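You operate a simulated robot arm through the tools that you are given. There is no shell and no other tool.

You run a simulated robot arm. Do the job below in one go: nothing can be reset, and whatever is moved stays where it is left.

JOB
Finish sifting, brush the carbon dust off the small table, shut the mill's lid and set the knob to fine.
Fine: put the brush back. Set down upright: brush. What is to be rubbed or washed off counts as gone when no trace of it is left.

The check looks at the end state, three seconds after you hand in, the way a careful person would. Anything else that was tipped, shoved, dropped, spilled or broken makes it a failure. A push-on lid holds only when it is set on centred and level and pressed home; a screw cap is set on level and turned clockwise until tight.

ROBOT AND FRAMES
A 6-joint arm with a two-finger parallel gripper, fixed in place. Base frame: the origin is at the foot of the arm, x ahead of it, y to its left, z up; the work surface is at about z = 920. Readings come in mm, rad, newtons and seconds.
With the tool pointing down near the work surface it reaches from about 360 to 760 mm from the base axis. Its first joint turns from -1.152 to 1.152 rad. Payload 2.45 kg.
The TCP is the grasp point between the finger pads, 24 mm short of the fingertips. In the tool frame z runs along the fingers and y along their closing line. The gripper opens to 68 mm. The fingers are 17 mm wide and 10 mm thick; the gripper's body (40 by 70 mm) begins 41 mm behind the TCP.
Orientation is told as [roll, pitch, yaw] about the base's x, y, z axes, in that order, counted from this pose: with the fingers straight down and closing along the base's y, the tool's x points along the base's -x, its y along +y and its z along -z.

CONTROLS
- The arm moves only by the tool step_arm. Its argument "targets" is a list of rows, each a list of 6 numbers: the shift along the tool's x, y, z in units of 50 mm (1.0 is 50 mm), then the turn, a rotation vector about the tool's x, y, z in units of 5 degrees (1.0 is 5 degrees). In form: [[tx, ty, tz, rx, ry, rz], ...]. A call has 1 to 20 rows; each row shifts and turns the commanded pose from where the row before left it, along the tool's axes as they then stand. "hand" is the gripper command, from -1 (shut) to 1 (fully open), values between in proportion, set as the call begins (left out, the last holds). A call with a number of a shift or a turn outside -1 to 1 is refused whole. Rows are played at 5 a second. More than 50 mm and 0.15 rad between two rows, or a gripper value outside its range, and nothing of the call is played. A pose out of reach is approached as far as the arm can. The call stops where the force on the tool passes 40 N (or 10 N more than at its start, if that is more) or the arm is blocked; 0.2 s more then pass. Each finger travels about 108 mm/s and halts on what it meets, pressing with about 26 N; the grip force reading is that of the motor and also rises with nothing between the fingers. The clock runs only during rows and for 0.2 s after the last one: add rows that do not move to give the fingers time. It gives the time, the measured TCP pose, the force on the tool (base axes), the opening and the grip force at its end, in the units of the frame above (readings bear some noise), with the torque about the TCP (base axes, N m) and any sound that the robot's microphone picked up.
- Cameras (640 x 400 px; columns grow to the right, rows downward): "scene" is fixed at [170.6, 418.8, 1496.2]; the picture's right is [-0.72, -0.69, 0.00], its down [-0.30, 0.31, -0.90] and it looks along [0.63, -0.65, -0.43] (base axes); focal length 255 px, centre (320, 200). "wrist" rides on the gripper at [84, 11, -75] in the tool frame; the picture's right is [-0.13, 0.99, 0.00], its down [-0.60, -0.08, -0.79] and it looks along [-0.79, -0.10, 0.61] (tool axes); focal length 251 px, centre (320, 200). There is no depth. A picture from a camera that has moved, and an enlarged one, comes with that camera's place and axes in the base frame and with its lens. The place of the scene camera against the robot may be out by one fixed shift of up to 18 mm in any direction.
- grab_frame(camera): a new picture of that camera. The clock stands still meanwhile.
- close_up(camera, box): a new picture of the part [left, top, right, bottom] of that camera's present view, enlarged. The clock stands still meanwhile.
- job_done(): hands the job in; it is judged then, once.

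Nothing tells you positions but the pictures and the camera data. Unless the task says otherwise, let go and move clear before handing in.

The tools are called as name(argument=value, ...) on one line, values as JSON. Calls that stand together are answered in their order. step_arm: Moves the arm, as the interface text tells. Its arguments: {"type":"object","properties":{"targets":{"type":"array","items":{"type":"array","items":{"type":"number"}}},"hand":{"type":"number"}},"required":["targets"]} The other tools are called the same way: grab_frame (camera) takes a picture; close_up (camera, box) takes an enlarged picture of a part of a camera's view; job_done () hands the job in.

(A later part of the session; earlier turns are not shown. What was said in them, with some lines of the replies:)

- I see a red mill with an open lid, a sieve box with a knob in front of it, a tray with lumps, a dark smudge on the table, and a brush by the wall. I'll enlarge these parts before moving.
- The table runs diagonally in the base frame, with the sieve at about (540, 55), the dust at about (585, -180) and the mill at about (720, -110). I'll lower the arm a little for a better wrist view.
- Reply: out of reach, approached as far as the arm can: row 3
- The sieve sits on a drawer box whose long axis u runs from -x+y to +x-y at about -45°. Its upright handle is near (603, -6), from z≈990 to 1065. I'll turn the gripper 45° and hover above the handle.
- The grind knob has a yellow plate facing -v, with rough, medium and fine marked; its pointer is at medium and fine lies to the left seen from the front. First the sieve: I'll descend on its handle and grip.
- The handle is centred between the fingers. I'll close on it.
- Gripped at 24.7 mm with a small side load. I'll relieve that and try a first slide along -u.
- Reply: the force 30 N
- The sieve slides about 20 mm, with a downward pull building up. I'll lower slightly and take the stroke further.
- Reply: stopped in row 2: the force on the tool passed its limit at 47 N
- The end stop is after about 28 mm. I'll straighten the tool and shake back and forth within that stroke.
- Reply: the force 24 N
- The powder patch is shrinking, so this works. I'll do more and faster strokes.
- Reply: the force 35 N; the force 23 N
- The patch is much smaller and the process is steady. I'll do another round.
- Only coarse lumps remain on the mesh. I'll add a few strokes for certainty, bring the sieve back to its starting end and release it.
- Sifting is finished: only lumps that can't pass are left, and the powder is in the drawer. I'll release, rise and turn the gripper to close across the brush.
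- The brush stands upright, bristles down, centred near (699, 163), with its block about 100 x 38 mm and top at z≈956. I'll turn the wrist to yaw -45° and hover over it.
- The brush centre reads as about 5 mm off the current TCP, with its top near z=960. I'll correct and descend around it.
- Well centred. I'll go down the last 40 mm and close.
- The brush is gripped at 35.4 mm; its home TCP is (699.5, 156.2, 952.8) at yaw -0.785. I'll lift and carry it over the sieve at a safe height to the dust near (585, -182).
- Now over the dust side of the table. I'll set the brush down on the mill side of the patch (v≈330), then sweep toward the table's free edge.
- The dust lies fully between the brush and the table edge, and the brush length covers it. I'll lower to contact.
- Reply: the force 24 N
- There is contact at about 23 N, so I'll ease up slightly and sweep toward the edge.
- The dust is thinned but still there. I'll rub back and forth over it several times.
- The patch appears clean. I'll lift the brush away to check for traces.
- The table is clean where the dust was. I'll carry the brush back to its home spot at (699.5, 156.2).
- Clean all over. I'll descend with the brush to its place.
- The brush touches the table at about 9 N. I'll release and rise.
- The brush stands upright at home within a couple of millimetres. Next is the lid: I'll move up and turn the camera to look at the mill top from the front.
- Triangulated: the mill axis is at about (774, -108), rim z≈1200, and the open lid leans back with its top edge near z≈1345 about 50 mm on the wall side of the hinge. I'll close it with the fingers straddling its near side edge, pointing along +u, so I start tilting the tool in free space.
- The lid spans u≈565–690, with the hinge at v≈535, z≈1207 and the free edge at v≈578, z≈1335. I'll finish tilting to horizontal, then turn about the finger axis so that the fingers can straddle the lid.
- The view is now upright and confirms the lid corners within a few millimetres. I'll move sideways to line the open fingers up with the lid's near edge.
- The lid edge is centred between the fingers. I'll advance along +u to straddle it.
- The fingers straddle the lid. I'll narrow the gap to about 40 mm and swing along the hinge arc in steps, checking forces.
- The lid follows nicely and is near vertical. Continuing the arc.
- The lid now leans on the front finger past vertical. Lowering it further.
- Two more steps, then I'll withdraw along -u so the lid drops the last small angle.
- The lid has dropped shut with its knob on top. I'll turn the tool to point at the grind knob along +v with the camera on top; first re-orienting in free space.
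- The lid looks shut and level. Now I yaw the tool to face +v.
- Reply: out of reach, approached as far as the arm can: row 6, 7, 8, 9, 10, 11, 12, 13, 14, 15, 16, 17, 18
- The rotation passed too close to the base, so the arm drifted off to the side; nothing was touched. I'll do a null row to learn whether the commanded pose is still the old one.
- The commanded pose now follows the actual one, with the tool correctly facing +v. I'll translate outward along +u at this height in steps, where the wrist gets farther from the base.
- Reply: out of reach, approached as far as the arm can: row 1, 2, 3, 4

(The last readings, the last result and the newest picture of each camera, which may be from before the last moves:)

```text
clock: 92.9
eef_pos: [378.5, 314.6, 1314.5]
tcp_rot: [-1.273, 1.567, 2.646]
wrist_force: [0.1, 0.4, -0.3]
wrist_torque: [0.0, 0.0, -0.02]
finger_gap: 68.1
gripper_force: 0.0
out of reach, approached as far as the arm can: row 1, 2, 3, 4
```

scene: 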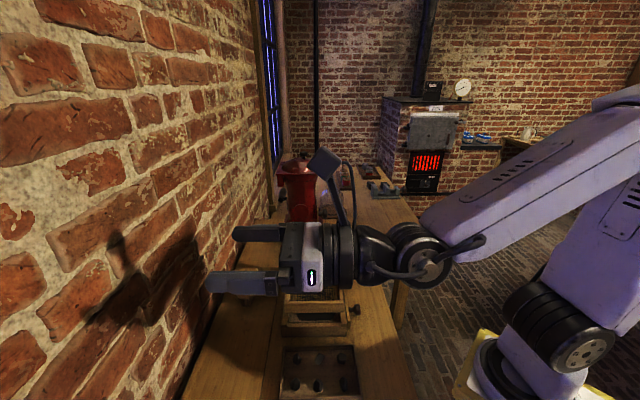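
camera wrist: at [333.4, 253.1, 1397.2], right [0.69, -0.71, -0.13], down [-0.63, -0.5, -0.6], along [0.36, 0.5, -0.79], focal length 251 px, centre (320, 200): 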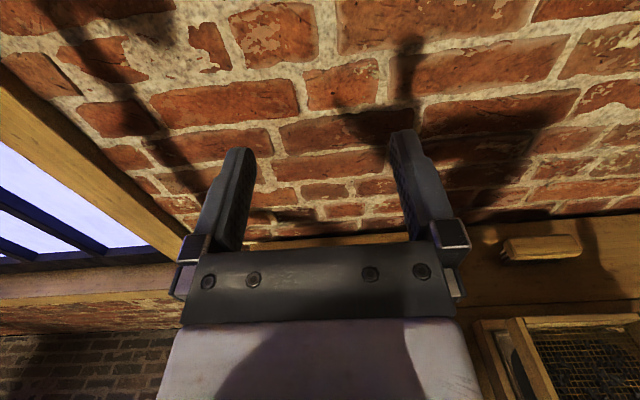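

The wrist has a limit on that side in this posture, so I'll go back the way I came (at larger radius) and reach the +v direction from the tool-down posture instead. First I move outward along +v.

step_arm(targets=[[0, 0, 0.4, 0, 0, 0], [0, 0, 0.6, 0, 0, 0], [0, 0, 0.6, 0, 0, 0], [0, 0, 0, 0, 0, 0]])

grab_frame(camera="scene")

```text
clock: 93.9
eef_pos: [425.2, 379.8, 1315.3]
tcp_rot: [-1.185, 1.566, 2.731]
wrist_force: [-0.2, 1.2, -0.3]
wrist_torque: [-0.02, -0.01, -0.02]
finger_gap: 68.1
gripper_force: 0.1
out of reach, approached as far as the arm can: row 1, 2, 3
```

```text
taken
```

scene: 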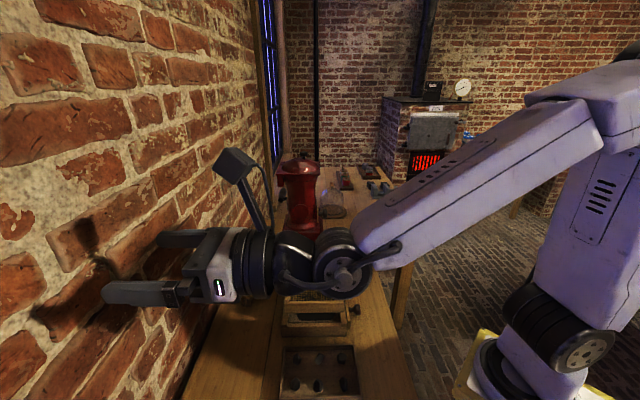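

Now an arc about the base axis back toward the table's middle, keeping the tool-to-arm relation.

step_arm(targets=[[0, 0, 0, -1, 0, 0], [0, 0.69, -0.06, -0.7, 0, 0], [0, 0.69, -0.06, -0.7, 0, 0], [0, 0.69, -0.06, -0.7, 0, 0], [0, 0.69, -0.06, -0.7, 0, 0], [0, 0.69, -0.06, -0.7, 0, 0], [0, 0.69, -0.06, -0.7, 0, 0], [0, 0, 0, 0, 0, 0]])

```text
clock: 95.7
eef_pos: [515.1, 191.6, 1317.8]
tcp_rot: [-1.024, 1.566, 2.448]
wrist_force: [0.4, 0.0, -0.4]
wrist_torque: [-0.04, 0.0, 0.02]
finger_gap: 67.8
gripper_force: 0.1
```

step_arm(targets=[[0, 0.66, 0.03, -0.7, 0, 0], [0, 0.66, 0.03, -0.7, 0, 0], [0, 0.66, 0.03, -0.7, 0, 0], [0, 0.66, 0.03, -0.7, 0, 0], [0, 0.66, 0.03, -0.7, 0, 0], [0, 0.66, 0.03, -0.7, 0, 0], [0, 0.66, 0.03, -0.7, 0, 0], [0, 0.66, 0.03, -0.7, 0, 0], [0, 0, 0, -1, 0, 0], [0, 0, 0, -1, 0, 0], [0, 0, 0, -1, 0, 0], [0, 0, 0, -1, 0, 0], [0, 0, 0, 0, 0, 0]])

grab_frame(camera="wrist")

```text
clock: 98.5
eef_pos: [553.6, -34.5, 1323.8]
tcp_rot: [-0.163, 1.566, 2.468]
wrist_force: [0.2, -1.0, -0.9]
wrist_torque: [-0.02, -0.01, -0.01]
finger_gap: 67.9
gripper_force: 0.0
out of reach, approached as far as the arm can: row 3, 4, 5, 6, 7, 8
```

```text
taken
camera wrist: at [482.1, -7.7, 1407.5], right [-0.48, -0.87, -0.13], down [-0.66, 0.46, -0.6], along [0.58, -0.2, -0.79], focal length 251 px, centre (320, 200)
```

wrist: 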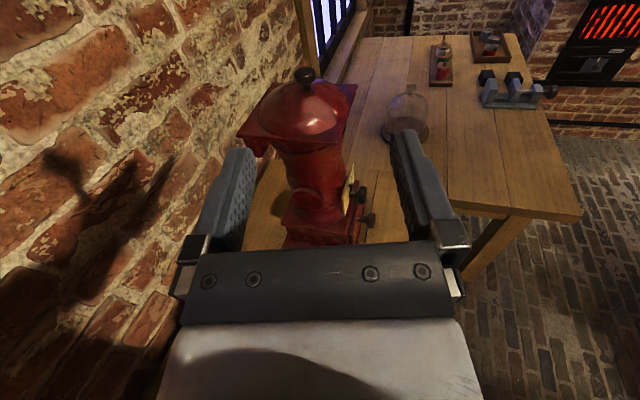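

step_arm(targets=[[0, 0, 0, 0, 0, 1], [0, 0, 0, 0, 0, 1], [0, 0, 0, 0, 0, 1], [0, 0, 0, 0, 0, 1], [0, 0, 0, 0, 0, 1], [0, 0, 0, 0, 0, 1], [0, 0, 0, 0, 0, 1], [0, 0, 0, 0, 0, 1], [0, 0, 0, 0, 0, 1], [0, 0, 0, 0, 0, 1], [0, 0, 0, 0, 0, 1], [0, 0, 0, 0, 0, 1], [0, 0, 0, 0, 0, 1], [0, 0, 0, 0, 0, 1], [0, 0, 0, 0, 0, 1], [0, 0, 0, 0, 0, 1], [0, 0, 0, 0, 0, 1], [0, 0, 0, 0, 0, 1], [0, 0, 0, 0, 0, 0]])

step_arm(targets=[[0, 0, 0, -1, 0, 0], [0, 0, 0, -1, 0, 0], [0, 0, 0, -1, 0, 0], [0, 0, 0, -1, 0, 0], [0, 0, 0, -1, 0, 0], [0, 0, 0, -1, 0, 0], [0, 0, 0, -1, 0, 0], [0, 0, 0, -1, 0, 0], [0, 0, 0, -1, 0, 0], [0, 0, 0, -1, 0, 0], [0, 0, 0, -1, 0, 0], [0, 0, 0, -1, 0, 0], [0, 0, 0, -1, 0, 0], [0, 0, 0, -1, 0, 0], [0, 0, 0, -1, 0, 0], [0, 0, 0, -1, 0, 0], [0, 0, 0, -1, 0, 0], [0, 0, 0, -1, 0, 0], [0, 0, 0, 0, 0, 0]])

```text
clock: 102.5
eef_pos: [551.4, -34.5, 1323.8]
tcp_rot: [-1.567, -0.004, 1.064]
wrist_force: [-0.7, -0.2, 0.0]
wrist_torque: [0.01, 0.0, -0.02]
finger_gap: 68.0
gripper_force: 0.0
```

```text
clock: 106.5
eef_pos: [552.0, -36.6, 1322.8]
tcp_rot: [0.007, -0.002, 1.064]
wrist_force: [-0.3, 1.1, 0.1]
wrist_torque: [0.02, 0.01, 0.0]
finger_gap: 67.9
gripper_force: 0.1
```

Back in a tool-down pose. For the knob I'll use a tool tilted about 35° toward +v with fingers closing along u, and turn about the knob's own axis (v). I'm moving to a stand-off in front of the knob.

step_arm(targets=[[0, 0, 0, 0, 0, 1], [0, 0, 0, 0, 0, 1], [0, 0, 0, 0, 0, 1], [0, 0, 0, 0, 0, 0.19], [0.7, 0, 0, 0, 0, 0], [0.7, 0, 0, 0, 0, 0], [0.7, 0, 0, 0, 0, 0], [0, -0.8, 0, 0, 0, 0], [0, -0.8, 0.5, 0, 0, 0], [0, -0.8, 0.9, 0, 0, 0], [0, -0.8, 0.9, 0, 0, 0], [0, -0.8, 0.9, 0, 0, 0], [0, 0, 0, 0, 0, 0]])

step_arm(targets=[[0, 0, 0, 0, -1, 0], [0, 0, 0, 0, -1, 0], [0, 0, 0, 0, -1, 0], [0, 0, 0, 0, -1, 0], [0, 0, 0, 0, -1, 0], [0, 0, 0, 0, -1, 0], [0, 0, 0, 0, -1, 0], [0, 0, 0, 0, 0, 0]])

grab_frame(camera="wrist")

grab_frame(camera="scene")

```text
refused: row 10 steps farther than a row can; nothing moved
```

```text
clock: 108.3
eef_pos: [553.3, -36.1, 1324.2]
tcp_rot: [0.008, -0.612, 1.061]
wrist_force: [-0.4, -0.7, 0.3]
wrist_torque: [-0.01, -0.04, 0.02]
finger_gap: 68.0
gripper_force: 0.0
```

```text
taken
camera wrist: at [487.9, -128.3, 1336.0], right [-0.82, 0.57, 0.08], down [0.09, -0.01, 1.0], along [0.57, 0.82, -0.05], focal length 251 px, centre (320, 200)
```

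wrist: 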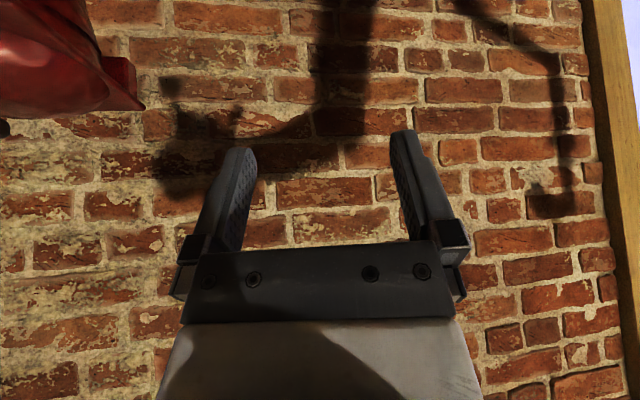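

```text
taken
```

scene: 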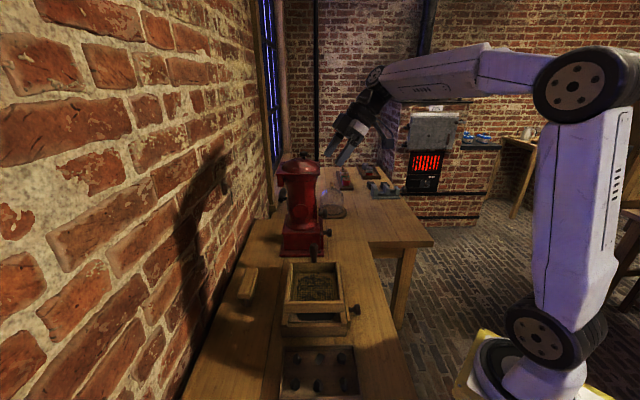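

The move was refused for one overlong row but the tilt was played, which is harmless. I'll correct the yaw and then do the move in tool-frame components.

step_arm(targets=[[0, 0, 0, 0.459, 0, 0.655], [0, 0, 0, 0.459, 0, 0.655], [0, 0, 0, 0.459, 0, 0.655], [0, 0, 0, 0.459, 0, 0.655], [0.573, 0, -0.402, 0, 0, 0], [0.573, 0, -0.402, 0, 0, 0], [0.573, 0, -0.402, 0, 0, 0], [0, -0.81, 0, 0, 0, 0], [0, -0.81, 0, 0, 0, 0], [0, -0.81, 0, 0, 0, 0], [0, -0.81, 0, 0, 0, 0], [0, -0.81, 0, 0, 0, 0], [0.43, 0, 0.614, 0, 0, 0], [0.43, 0, 0.614, 0, 0, 0], [0.43, 0, 0.614, 0, 0, 0], [0.43, 0, 0.614, 0, 0, 0], [0, 0, 0, 0, 0, 0]])

grab_frame(camera="wrist")

grab_frame(camera="scene")

```text
clock: 111.9
eef_pos: [620.3, -253.2, 1174.3]
tcp_rot: [0.008, -0.61, 0.779]
wrist_force: [0.4, -0.9, -0.5]
wrist_torque: [0.0, 0.01, 0.0]
finger_gap: 67.8
gripper_force: 0.1
```

```text
taken
camera wrist: at [532.5, -324.3, 1187.2], right [-0.63, 0.78, 0.08], down [0.09, -0.03, 1.0], along [0.78, 0.63, -0.05], focal length 251 px, centre (320, 200)
```

wrist: 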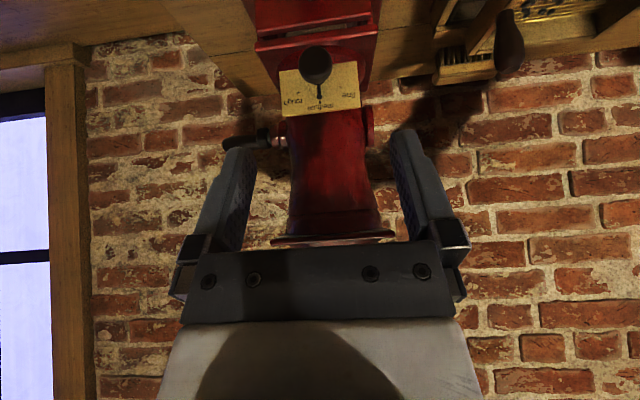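

```text
taken
```

scene: 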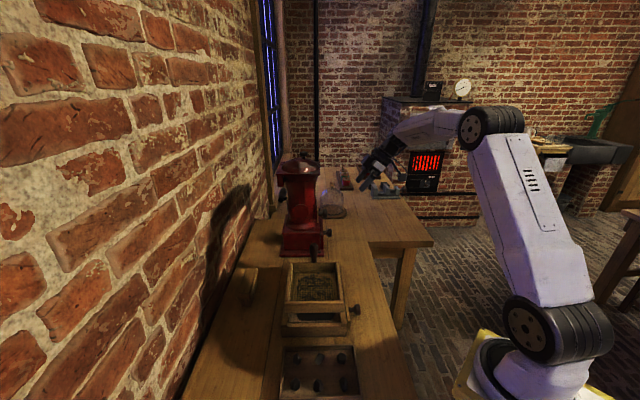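

close_up(camera="wrist", box=[265, 30, 385, 130])

close_up(camera="wrist", box=[240, 140, 420, 260])

```text
4.00 times, centred on (325, 80) of wrist
camera zoom: at [532.5, -324.3, 1187.2], right [-0.63, 0.78, 0.08], down [0.09, -0.03, 1.0], along [0.78, 0.63, -0.05], focal length 1006 px, centre (300, 680)
```

zoom: 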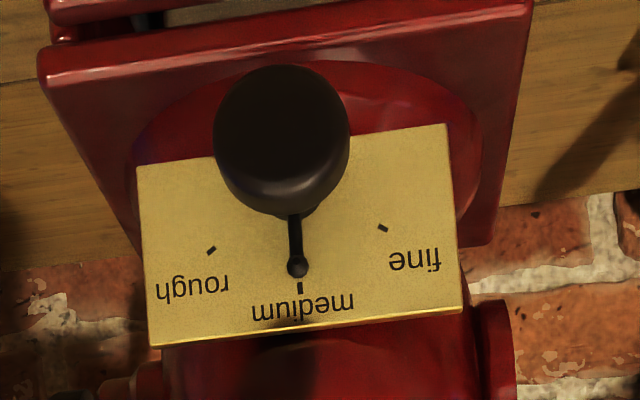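

```text
3.33 times, centred on (330, 200) of wrist
camera zoom: at [532.5, -324.3, 1187.2], right [-0.63, 0.78, 0.08], down [0.09, -0.03, 1.0], along [0.78, 0.63, -0.05], focal length 838 px, centre (287, 200)
```

zoom: 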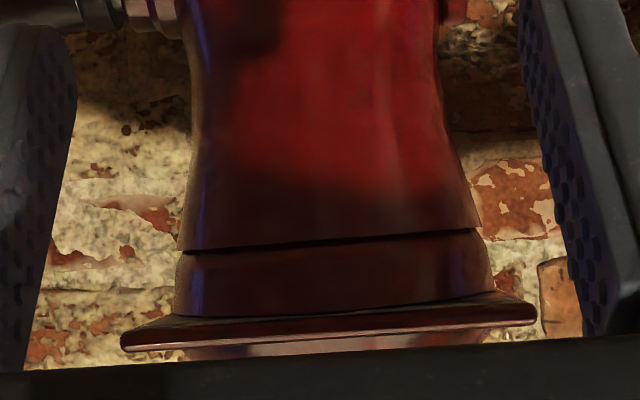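

The lid is flush on the rim, and the pointer sits at medium with fine about 55° round on the -u side. I'll move to 80 mm off the knob head along the tool axis.

step_arm(targets=[[-0.205, -0.045, 0.868, 0, 0, 0], [-0.205, -0.045, 0.868, 0, 0, 0], [0, 0, 0, 0, 0, 0]])

grab_frame(camera="wrist")

close_up(camera="scene", box=[270, 140, 420, 260])

```text
clock: 112.7
eef_pos: [669.3, -205.6, 1115.1]
tcp_rot: [0.008, -0.612, 0.781]
wrist_force: [0.3, -0.2, 1.3]
wrist_torque: [0.0, -0.01, -0.01]
finger_gap: 68.1
gripper_force: 0.0
```

```text
taken
camera wrist: at [582.2, -278.7, 1127.1], right [-0.63, 0.78, 0.08], down [0.09, -0.03, 1.0], along [0.78, 0.63, -0.05], focal length 251 px, centre (320, 200)
```

wrist: 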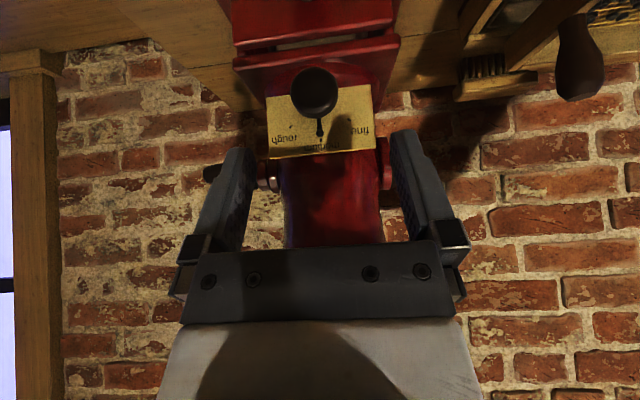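

```text
3.33 times, centred on (345, 200) of scene
camera zoom: at [170.6, 418.9, 1496.2], right [-0.72, -0.69, 0.0], down [-0.3, 0.31, -0.9], along [0.63, -0.65, -0.43], focal length 851 px, centre (237, 200)
```

zoom: 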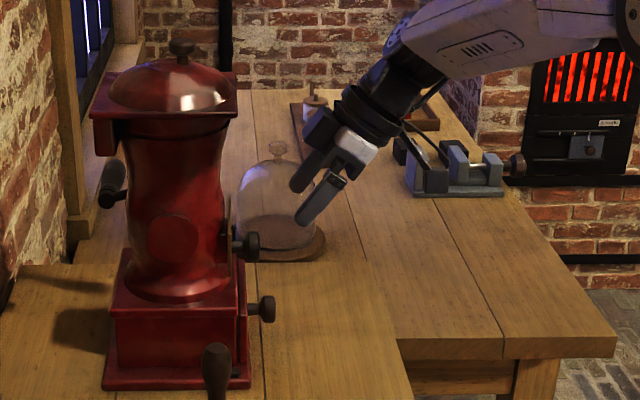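

step_arm(targets=[[0.016, -0.043, 0.5, 0, 0, 0], [0.016, -0.043, 0.5, 0, 0, 0], [0.016, -0.043, 0.3, 0, 0, 0], [0, 0, 0, 0, 0, 0]])

grab_frame(camera="wrist")

close_up(camera="scene", box=[270, 160, 390, 260])

```text
clock: 113.7
eef_pos: [696.8, -186.1, 1059.6]
tcp_rot: [0.007, -0.61, 0.78]
wrist_force: [0.6, -0.8, -0.1]
wrist_torque: [-0.01, 0.01, 0.01]
finger_gap: 68.0
gripper_force: 0.1
```

```text
taken
camera wrist: at [610.4, -258.3, 1072.1], right [-0.63, 0.78, 0.08], down [0.09, -0.03, 1.0], along [0.78, 0.63, -0.05], focal length 251 px, centre (320, 200)
```

wrist: 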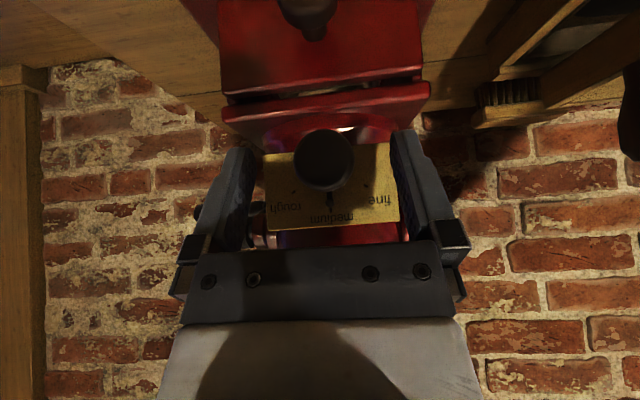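

```text
4.00 times, centred on (330, 210) of scene
camera zoom: at [170.6, 418.9, 1496.2], right [-0.72, -0.69, 0.0], down [-0.3, 0.31, -0.9], along [0.63, -0.65, -0.43], focal length 1021 px, centre (280, 160)
```

zoom: 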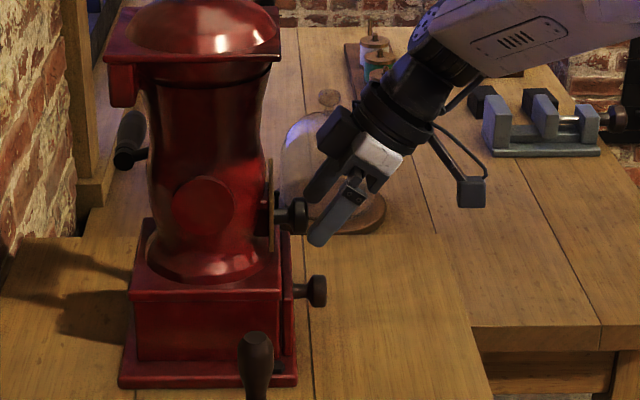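

Well centred. I'll do the final 16 mm and close on the knob.

step_arm(targets=[[-0.01, 0, 0.17, 0, 0, 0], [-0.01, 0, 0.16, 0, 0, 0], [0, 0, 0, 0, 0, 0]])

grab_frame(camera="wrist")

close_up(camera="scene", box=[290, 180, 370, 240])

```text
clock: 114.5
eef_pos: [706.7, -179.9, 1046.1]
tcp_rot: [0.007, -0.611, 0.781]
wrist_force: [-0.2, -1.0, -0.1]
wrist_torque: [-0.02, 0.0, 0.0]
finger_gap: 68.2
gripper_force: 0.1
```

```text
taken
camera wrist: at [618.7, -251.3, 1059.6], right [-0.63, 0.78, 0.08], down [0.09, -0.03, 1.0], along [0.78, 0.63, -0.05], focal length 251 px, centre (320, 200)
```

wrist: 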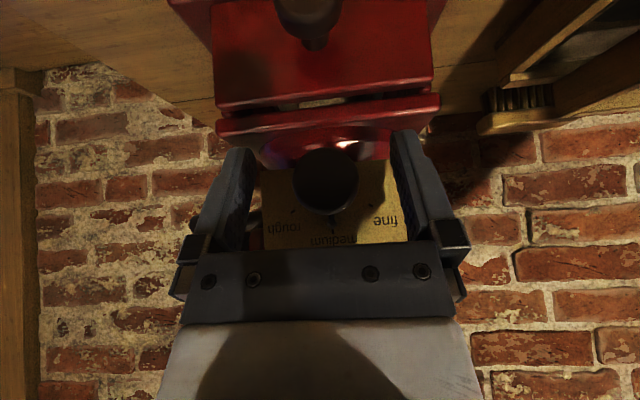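

```text
6.67 times, centred on (330, 210) of scene
camera zoom: at [170.6, 418.9, 1496.2], right [-0.72, -0.69, 0.0], down [-0.3, 0.31, -0.9], along [0.63, -0.65, -0.43], focal length 1702 px, centre (253, 133)
```

zoom: 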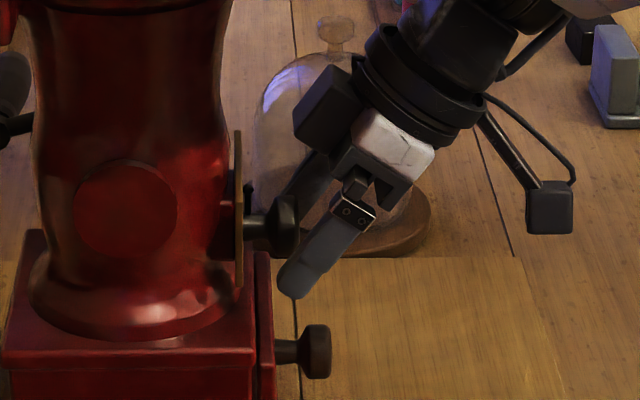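

The scene view shows the head is about 18 mm deeper (v≈391, z≈1042); all rays agree with that. I'll shift forward before closing.

step_arm(targets=[[-0.08, 0.02, 0.1, 0, 0, 0], [-0.08, 0.02, 0.1, 0, 0, 0], [0, 0, 0, 0, 0, 0]])

close_up(camera="scene", box=[290, 180, 370, 240])

close_up(camera="wrist", box=[220, 100, 440, 260])

```text
clock: 115.3
eef_pos: [714.1, -170.0, 1042.7]
tcp_rot: [0.007, -0.611, 0.78]
wrist_force: [-0.3, 0.5, 0.3]
wrist_torque: [0.02, 0.01, 0.01]
finger_gap: 68.2
gripper_force: 0.0
```

```text
6.67 times, centred on (330, 210) of scene
camera zoom: at [170.6, 418.9, 1496.2], right [-0.72, -0.69, 0.0], down [-0.3, 0.31, -0.9], along [0.63, -0.65, -0.43], focal length 1702 px, centre (253, 133)
```

zoom: 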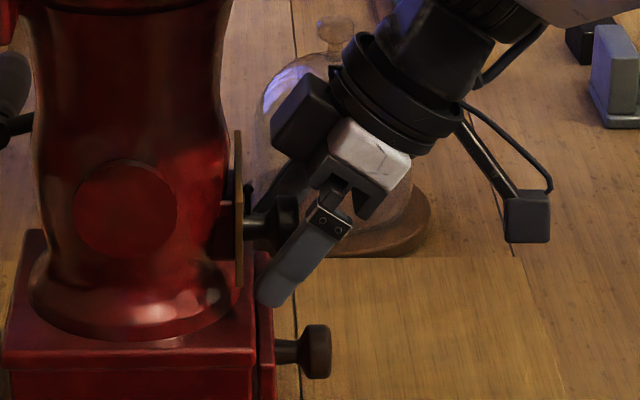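

```text
2.50 times, centred on (330, 180) of wrist
camera zoom: at [625.6, -241.5, 1055.7], right [-0.63, 0.78, 0.08], down [0.09, -0.03, 1.0], along [0.78, 0.63, -0.05], focal length 629 px, centre (295, 250)
```

zoom: 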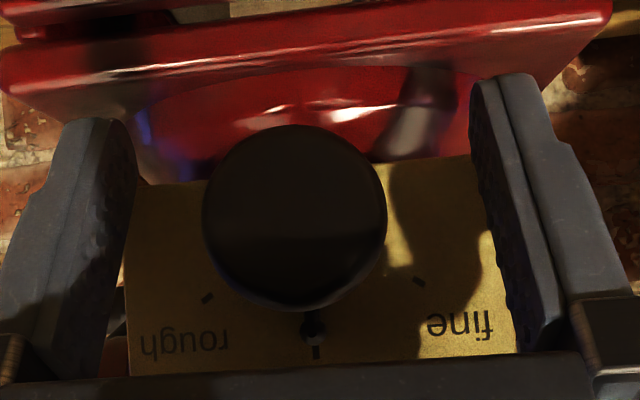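

The finger now overlaps the head. I'll close.

step_arm(targets=[[0, 0, 0, 0, 0, 0], [0, 0, 0, 0, 0, 0], [0, 0, 0, 0, 0, 0]], hand=-1)

close_up(camera="wrist", box=[220, 100, 440, 260])

close_up(camera="scene", box=[290, 180, 370, 240])

```text
clock: 116.1
eef_pos: [712.4, -172.0, 1042.6]
tcp_rot: [0.007, -0.612, 0.781]
wrist_force: [3.9, -0.7, -1.3]
wrist_torque: [-0.05, 0.04, -0.04]
finger_gap: 32.3
gripper_force: 44.7
```

```text
2.50 times, centred on (330, 180) of wrist
camera zoom: at [625.7, -241.7, 1055.6], right [-0.63, 0.78, 0.08], down [0.09, -0.03, 1.0], along [0.78, 0.63, -0.05], focal length 629 px, centre (295, 250)
```

zoom: 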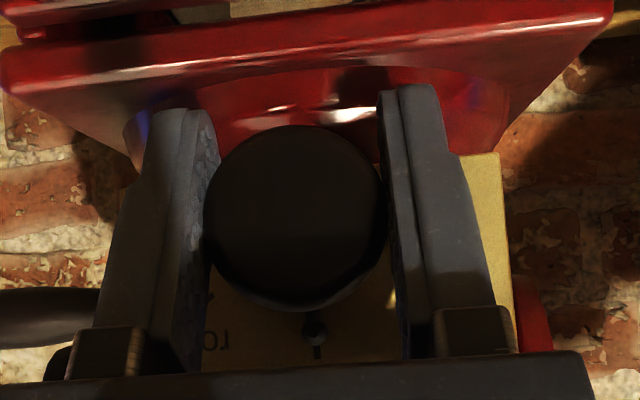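

```text
6.67 times, centred on (330, 210) of scene
camera zoom: at [170.7, 418.8, 1496.2], right [-0.72, -0.69, 0.0], down [-0.3, 0.31, -0.9], along [0.63, -0.65, -0.43], focal length 1702 px, centre (253, 133)
```

zoom: 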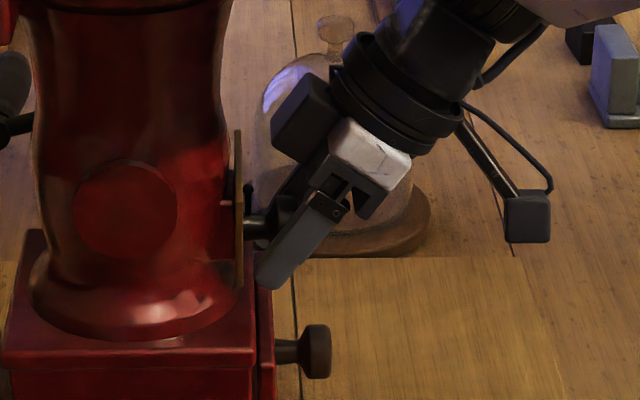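

The head is gripped (32 mm), with the TCP on the knob axis. I'll turn about the knob axis 15° first.

step_arm(targets=[[0, 0, 0, 0.41, 0, -0.287], [0, 0, 0, 0.41, 0, -0.287], [0, 0, 0, 0.41, 0, -0.287], [0, 0, 0, 0.41, 0, -0.287], [0, 0, 0, 0.41, 0, -0.287], [0, 0, 0, 0.41, 0, -0.287], [0, 0, 0, 0, 0, 0]])

close_up(camera="wrist", box=[220, 100, 440, 260])

close_up(camera="scene", box=[290, 180, 370, 240])

```text
clock: 117.7
eef_pos: [714.5, -171.0, 1043.5]
tcp_rot: [-0.313, -0.589, 0.958]
wrist_force: [-12.1, -13.2, 5.5]
wrist_torque: [0.21, -0.24, -0.06]
finger_gap: 32.7
gripper_force: 44.9
```

```text
2.50 times, centred on (330, 180) of wrist
camera zoom: at [623.8, -239.7, 1052.3], right [-0.61, 0.77, -0.18], down [-0.1, 0.15, 0.98], along [0.78, 0.62, -0.02], focal length 629 px, centre (295, 250)
```

zoom: 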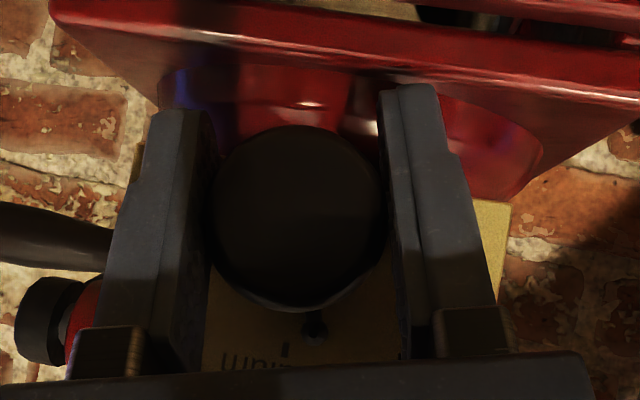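

```text
6.67 times, centred on (330, 210) of scene
camera zoom: at [170.1, 418.4, 1496.4], right [-0.72, -0.69, 0.0], down [-0.3, 0.31, -0.9], along [0.63, -0.65, -0.43], focal length 1702 px, centre (253, 133)
```

zoom: 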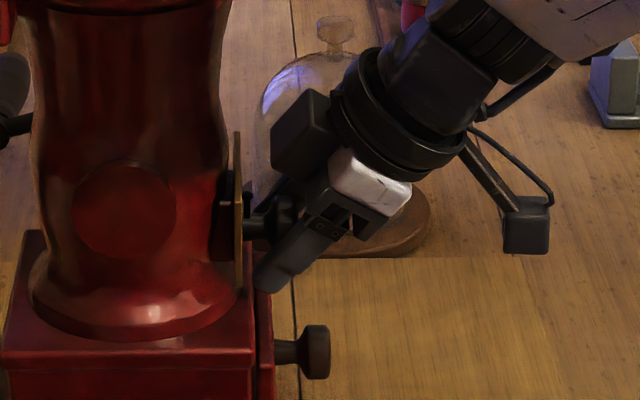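

The knob turns with the gripper, and the pointer has left the medium tick toward fine. I'll relieve a slight press on it and continue.

step_arm(targets=[[0.025, 0, -0.017, 0.41, 0, -0.287], [0, 0, 0, 0.41, 0, -0.287], [0, 0, 0, 0.41, 0, -0.287], [0, 0, 0, 0.41, 0, -0.287], [0, 0, 0, 0.41, 0, -0.287], [0, 0, 0, 0.41, 0, -0.287], [0, 0, 0, 0.41, 0, -0.287], [0, 0, 0, 0.41, 0, -0.287], [0, 0, 0, 0, 0, 0]])

close_up(camera="wrist", box=[220, 100, 440, 260])

```text
clock: 119.7
eef_pos: [714.1, -171.3, 1043.5]
tcp_rot: [-0.704, -0.493, 1.164]
wrist_force: [4.0, -16.8, 7.6]
wrist_torque: [0.53, -0.48, 0.27]
finger_gap: 32.1
gripper_force: 44.7
```

```text
2.50 times, centred on (330, 180) of wrist
camera zoom: at [622.5, -238.6, 1047.1], right [-0.53, 0.68, -0.5], down [-0.33, 0.38, 0.86], along [0.78, 0.62, 0.02], focal length 629 px, centre (295, 250)
```

zoom: 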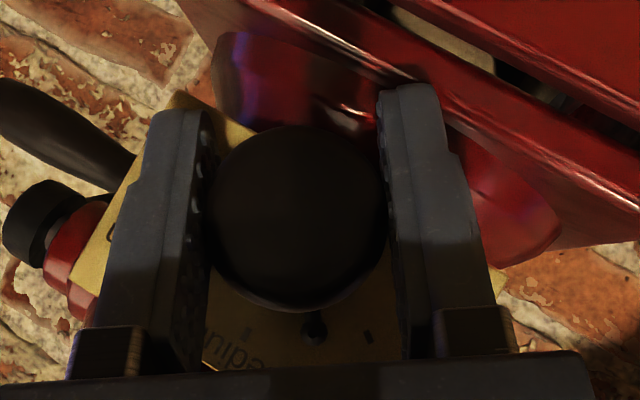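

step_arm(targets=[[0.015, -0.016, 0, 0.41, 0, -0.287], [0, 0, 0, 0.41, 0, -0.287], [0, 0, 0, 0.41, 0, -0.287], [0, 0, 0, 0.41, 0, -0.287], [0, 0, 0, 0.41, 0, -0.287], [0, 0, 0, 0.41, 0, -0.287], [0, 0, 0, 0.41, 0, -0.287], [0, 0, 0, 0.41, 0, -0.287], [0, 0, 0, 0, 0, 0]])

close_up(camera="wrist", box=[220, 100, 440, 260])

```text
clock: 120.5
eef_pos: [714.6, -170.8, 1043.4]
tcp_rot: [-0.804, -0.441, 1.221]
wrist_force: [-24.1, 4.0, 10.2]
wrist_torque: [-0.07, 0.07, 0.06]
finger_gap: 32.3
gripper_force: 44.9
out of reach, approached as far as the arm can: row 3, 4
stopped in row 4: the force on the tool passed its limit at 49 N (the readings are from after the stop); the commanded pose is now the measured one
```

```text
2.50 times, centred on (330, 180) of wrist
camera zoom: at [623.7, -239.3, 1046.8], right [-0.5, 0.63, -0.59], down [-0.39, 0.45, 0.81], along [0.77, 0.63, 0.02], focal length 629 px, centre (295, 250)
```

zoom: 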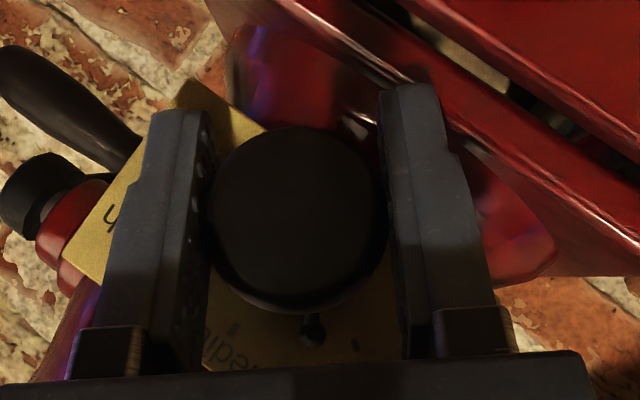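

A wrist limit stops me about 14° short. I'll release, turn the open gripper back around the knob, regrip and finish the turn.

step_arm(targets=[[0, 0, 0, 0, 0, 0], [0, 0, 0, 0, 0, 0], [0, 0, 0, 0, 0, 0]], hand=1)

step_arm(targets=[[0.033, 0, -0.023, -0.41, 0, 0.287], [0, 0, 0, -0.41, 0, 0.287], [0, 0, 0, -0.41, 0, 0.287], [0, 0, 0, -0.41, 0, 0.287], [0, 0, 0, -0.41, 0, 0.287], [0, 0, 0, -0.41, 0, 0.287], [0, 0, 0, -0.41, 0, 0.287], [0, 0, 0, -0.41, 0, 0.287], [0, 0, 0, -0.41, 0, 0.287], [0, 0, 0, -0.41, 0, 0.287], [0, 0, 0, -0.41, 0, 0.287], [0, 0, 0, -0.41, 0, 0.287], [0, 0, 0, 0, 0, 0]])

close_up(camera="wrist", box=[220, 100, 440, 260])

close_up(camera="scene", box=[290, 180, 370, 240])

```text
clock: 121.3
eef_pos: [717.4, -173.6, 1047.2]
tcp_rot: [-0.813, -0.44, 1.219]
wrist_force: [0.7, -13.8, 24.1]
wrist_torque: [0.0, 0.01, -0.02]
finger_gap: 49.8
gripper_force: 0.0
```

```text
clock: 124.1
eef_pos: [715.5, -172.4, 1042.8]
tcp_rot: [-0.224, -0.587, 0.921]
wrist_force: [-0.9, 0.8, 0.4]
wrist_torque: [0.03, -0.02, 0.0]
finger_gap: 68.0
gripper_force: 0.0
```

```text
2.50 times, centred on (330, 180) of wrist
camera zoom: at [626.6, -243.4, 1054.4], right [-0.63, 0.77, -0.11], down [-0.04, 0.11, 0.99], along [0.77, 0.63, -0.04], focal length 629 px, centre (295, 250)
```

zoom: 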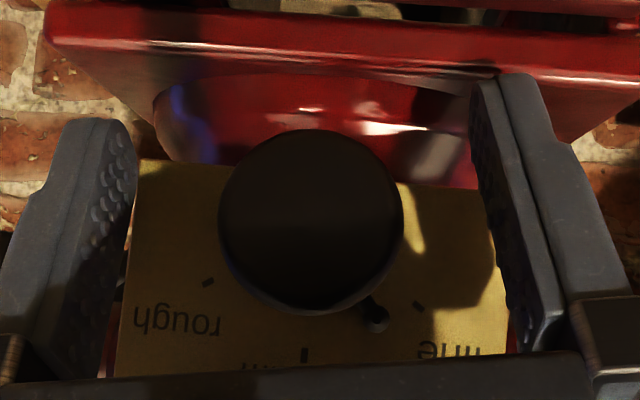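

```text
6.67 times, centred on (330, 210) of scene
camera zoom: at [170.6, 418.8, 1496.2], right [-0.72, -0.69, 0.0], down [-0.3, 0.31, -0.9], along [0.63, -0.65, -0.43], focal length 1702 px, centre (253, 133)
```

zoom: 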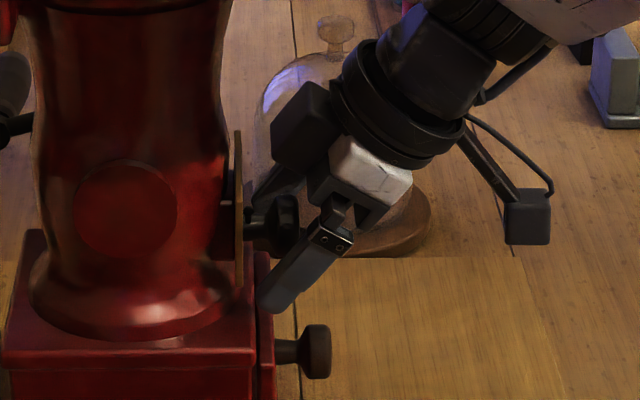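

The knob held at about 41° of a 60° turn. I'll regrip here and turn the remaining 19°.

step_arm(targets=[[0, 0.04, 0, 0, 0, 0], [0, 0, 0, 0, 0, 0], [0, 0, 0, 0, 0, 0], [0, 0, 0, 0, 0, 0]], hand=-1)

step_arm(targets=[[0, 0, 0, 0.41, 0, -0.287], [0, 0, 0, 0.41, 0, -0.287], [0, 0, 0, 0.41, 0, -0.287], [0, 0, 0, 0.41, 0, -0.287], [0, 0, 0, 0.41, 0, -0.287], [0, 0, 0, 0.41, 0, -0.287], [0, 0, 0, 0.3, 0, -0.21], [0, 0, 0, 0, 0, 0]])

close_up(camera="wrist", box=[220, 100, 440, 260])

```text
clock: 125.1
eef_pos: [712.1, -172.0, 1041.3]
tcp_rot: [-0.224, -0.585, 0.921]
wrist_force: [-2.4, 1.4, -1.1]
wrist_torque: [-0.14, 0.16, 0.21]
finger_gap: 31.9
gripper_force: 44.8
```

```text
clock: 126.9
eef_pos: [714.0, -173.9, 1042.8]
tcp_rot: [-0.56, -0.523, 1.103]
wrist_force: [13.1, -9.6, -17.2]
wrist_torque: [-0.05, 0.1, -0.09]
finger_gap: 32.4
gripper_force: 44.8
```

```text
2.50 times, centred on (330, 180) of wrist
camera zoom: at [623.5, -240.6, 1049.5], right [-0.58, 0.71, -0.39], down [-0.24, 0.31, 0.92], along [0.78, 0.63, -0.01], focal length 629 px, centre (295, 250)
```

zoom: 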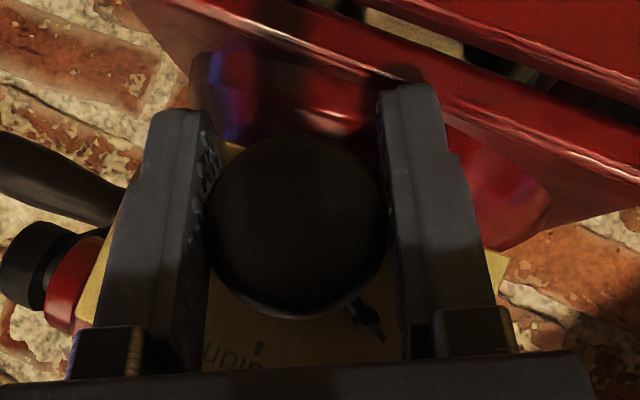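

The pointer appears at the fine tick. I'll release, turn back and retreat along the tool axis to look.

step_arm(targets=[[0, 0, 0, 0, 0, 0], [0, 0, 0, 0, 0, 0], [0, 0, 0, 0, 0, 0]], hand=1)

step_arm(targets=[[0, 0, -0.3, 0, 0, 0], [0, 0, -0.5, 0, 0, 0], [0, 0, -0.5, 0, 0, 0], [0, 0, -0.5, 0, 0, 0], [0, 0, 0, -0.82, 0, 0.574], [0, 0, 0, -0.82, 0, 0.574], [0, 0, 0, -0.82, 0, 0.574], [0, 0, 0, -0.82, 0, 0.574], [0, 0, 0, -0.82, 0, 0.574], [0, 0, 0, 0, 0, 0]])

grab_frame(camera="wrist")

close_up(camera="wrist", box=[250, 40, 400, 180])

```text
clock: 127.7
eef_pos: [715.0, -169.9, 1045.2]
tcp_rot: [-0.568, -0.525, 1.107]
wrist_force: [-0.3, 4.5, 15.9]
wrist_torque: [0.64, 0.16, 0.03]
finger_gap: 65.4
gripper_force: 0.0
```

```text
clock: 129.9
eef_pos: [651.9, -183.5, 1106.9]
tcp_rot: [-0.052, -0.598, 0.822]
wrist_force: [0.5, 0.3, -0.3]
wrist_torque: [0.0, 0.0, 0.0]
finger_gap: 67.9
gripper_force: 0.0
```

```text
taken
camera wrist: at [566.0, -255.8, 1121.8], right [-0.63, 0.77, 0.03], down [0.06, 0.01, 1.0], along [0.77, 0.64, -0.06], focal length 251 px, centre (320, 200)
```

wrist: 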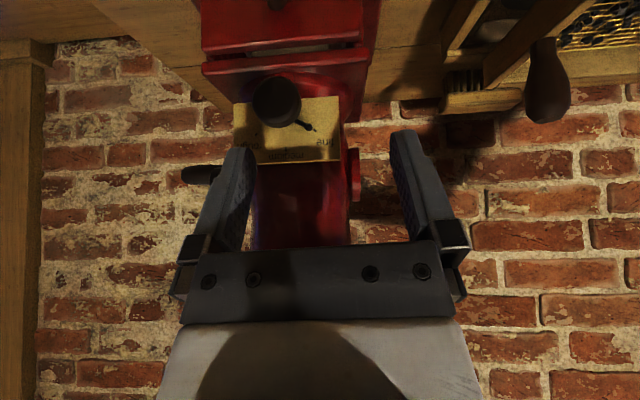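

```text
2.86 times, centred on (325, 110) of wrist
camera zoom: at [566.0, -255.8, 1121.8], right [-0.63, 0.77, 0.03], down [0.06, 0.01, 1.0], along [0.77, 0.64, -0.06], focal length 718 px, centre (306, 457)
```

zoom: 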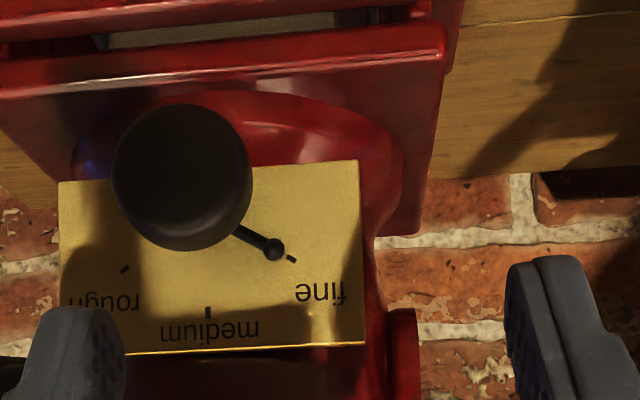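

The pointer lines up exactly with the fine tick. I'll move clear and check the whole scene.

step_arm(targets=[[0, 0, -0.8, 0, 0, 0], [0, 0, -0.8, 0, 0, 0], [0, 0, -0.8, 0, 0, 0], [0, 0, -0.8, 0, 0, 0], [0, 0, 0, 0, 0, 0]])

grab_frame(camera="wrist")

grab_frame(camera="scene")

close_up(camera="scene", box=[220, 230, 400, 400])

close_up(camera="scene", box=[240, 120, 400, 270])

close_up(camera="scene", box=[265, 145, 335, 190])

```text
clock: 131.1
eef_pos: [585.1, -244.2, 1242.9]
tcp_rot: [-0.053, -0.597, 0.825]
wrist_force: [0.6, 0.5, 1.2]
wrist_torque: [-0.02, -0.03, -0.02]
finger_gap: 68.1
gripper_force: 0.0
```

```text
taken
camera wrist: at [498.5, -315.8, 1256.3], right [-0.63, 0.77, 0.03], down [0.06, 0.01, 1.0], along [0.77, 0.64, -0.06], focal length 251 px, centre (320, 200)
```

wrist: 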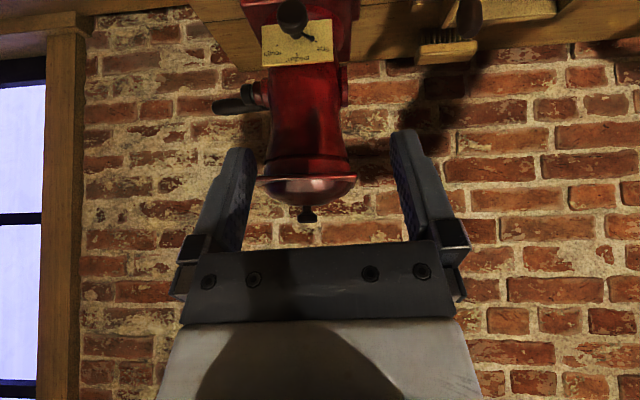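

```text
taken
```

scene: 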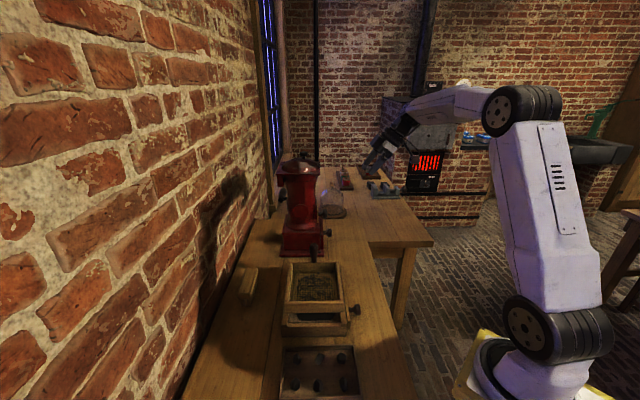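

```text
2.35 times, centred on (310, 315) of scene
camera zoom: at [170.6, 418.8, 1496.2], right [-0.72, -0.69, 0.0], down [-0.3, 0.31, -0.9], along [0.63, -0.65, -0.43], focal length 601 px, centre (344, -71)
```

zoom: 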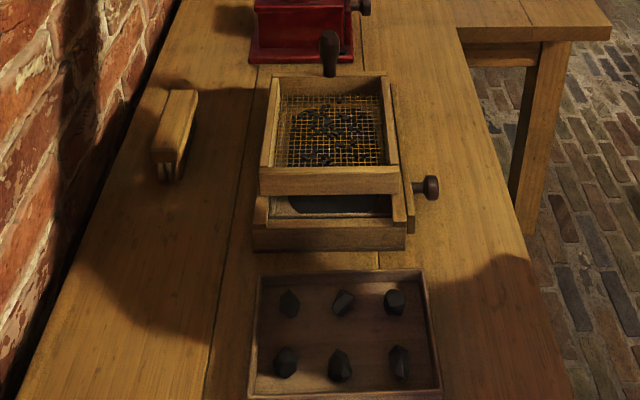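

```text
2.67 times, centred on (320, 195) of scene
camera zoom: at [170.6, 418.8, 1496.2], right [-0.72, -0.69, 0.0], down [-0.3, 0.31, -0.9], along [0.63, -0.65, -0.43], focal length 681 px, centre (320, 213)
```

zoom: 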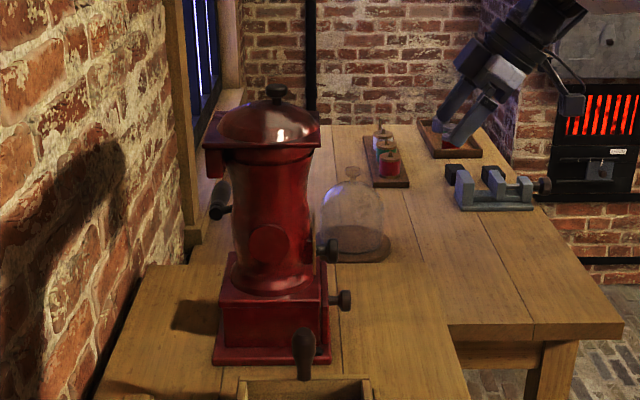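

```text
8.89 times, centred on (300, 168) of scene
camera zoom: at [170.6, 418.8, 1496.2], right [-0.72, -0.69, 0.0], down [-0.3, 0.31, -0.9], along [0.63, -0.65, -0.43], focal length 2269 px, centre (498, 489)
```

zoom: 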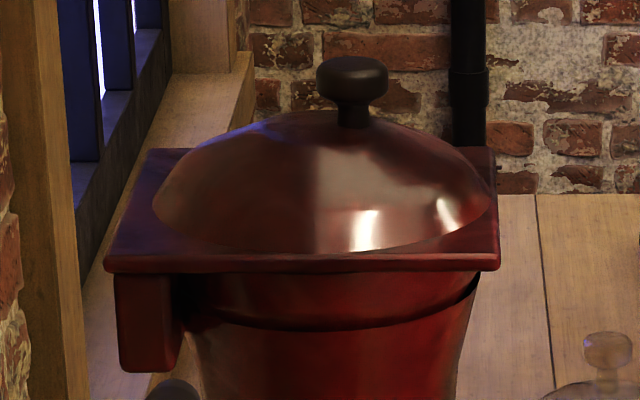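

Everything is in order:
- **Sieve:** only coarse lumps are left on it.
- **Dust:** none is left on the table.
- **Brush:** it stands upright at its spot.
- **Lid:** it is flat on the mill.
- **Knob:** the pointer is at fine.

The mill has not moved, and the gripper is empty and clear, so I'm handing in.

job_done()

```text
The job is handed in.
```

I finished all four parts of the job and handed it in. The last pictures showed everything in place, but I have not seen the result of the check.

- **Sifting:** the fine powder has gone through into the drawer below. Only coarse lumps remain on the mesh, and the sieve is back within about 3 mm of its starting position.
- **Dust:** no trace of the carbon dust shows on the small table in close-up.
- **Brush:** it stands upright, bristles down, within about 3 mm of its original spot.
- **Lid:** I lowered it most of the way, and it dropped shut over the last 20° or so. It sits flat on the rim. I did not press it down further.
- **Knob:** the pointer lines up with the "fine" tick.

The arm drifted off course once while I was turning the tool. It touched nothing, and the mill, tray and bell jar look unmoved. The gripper is empty and clear of everything.
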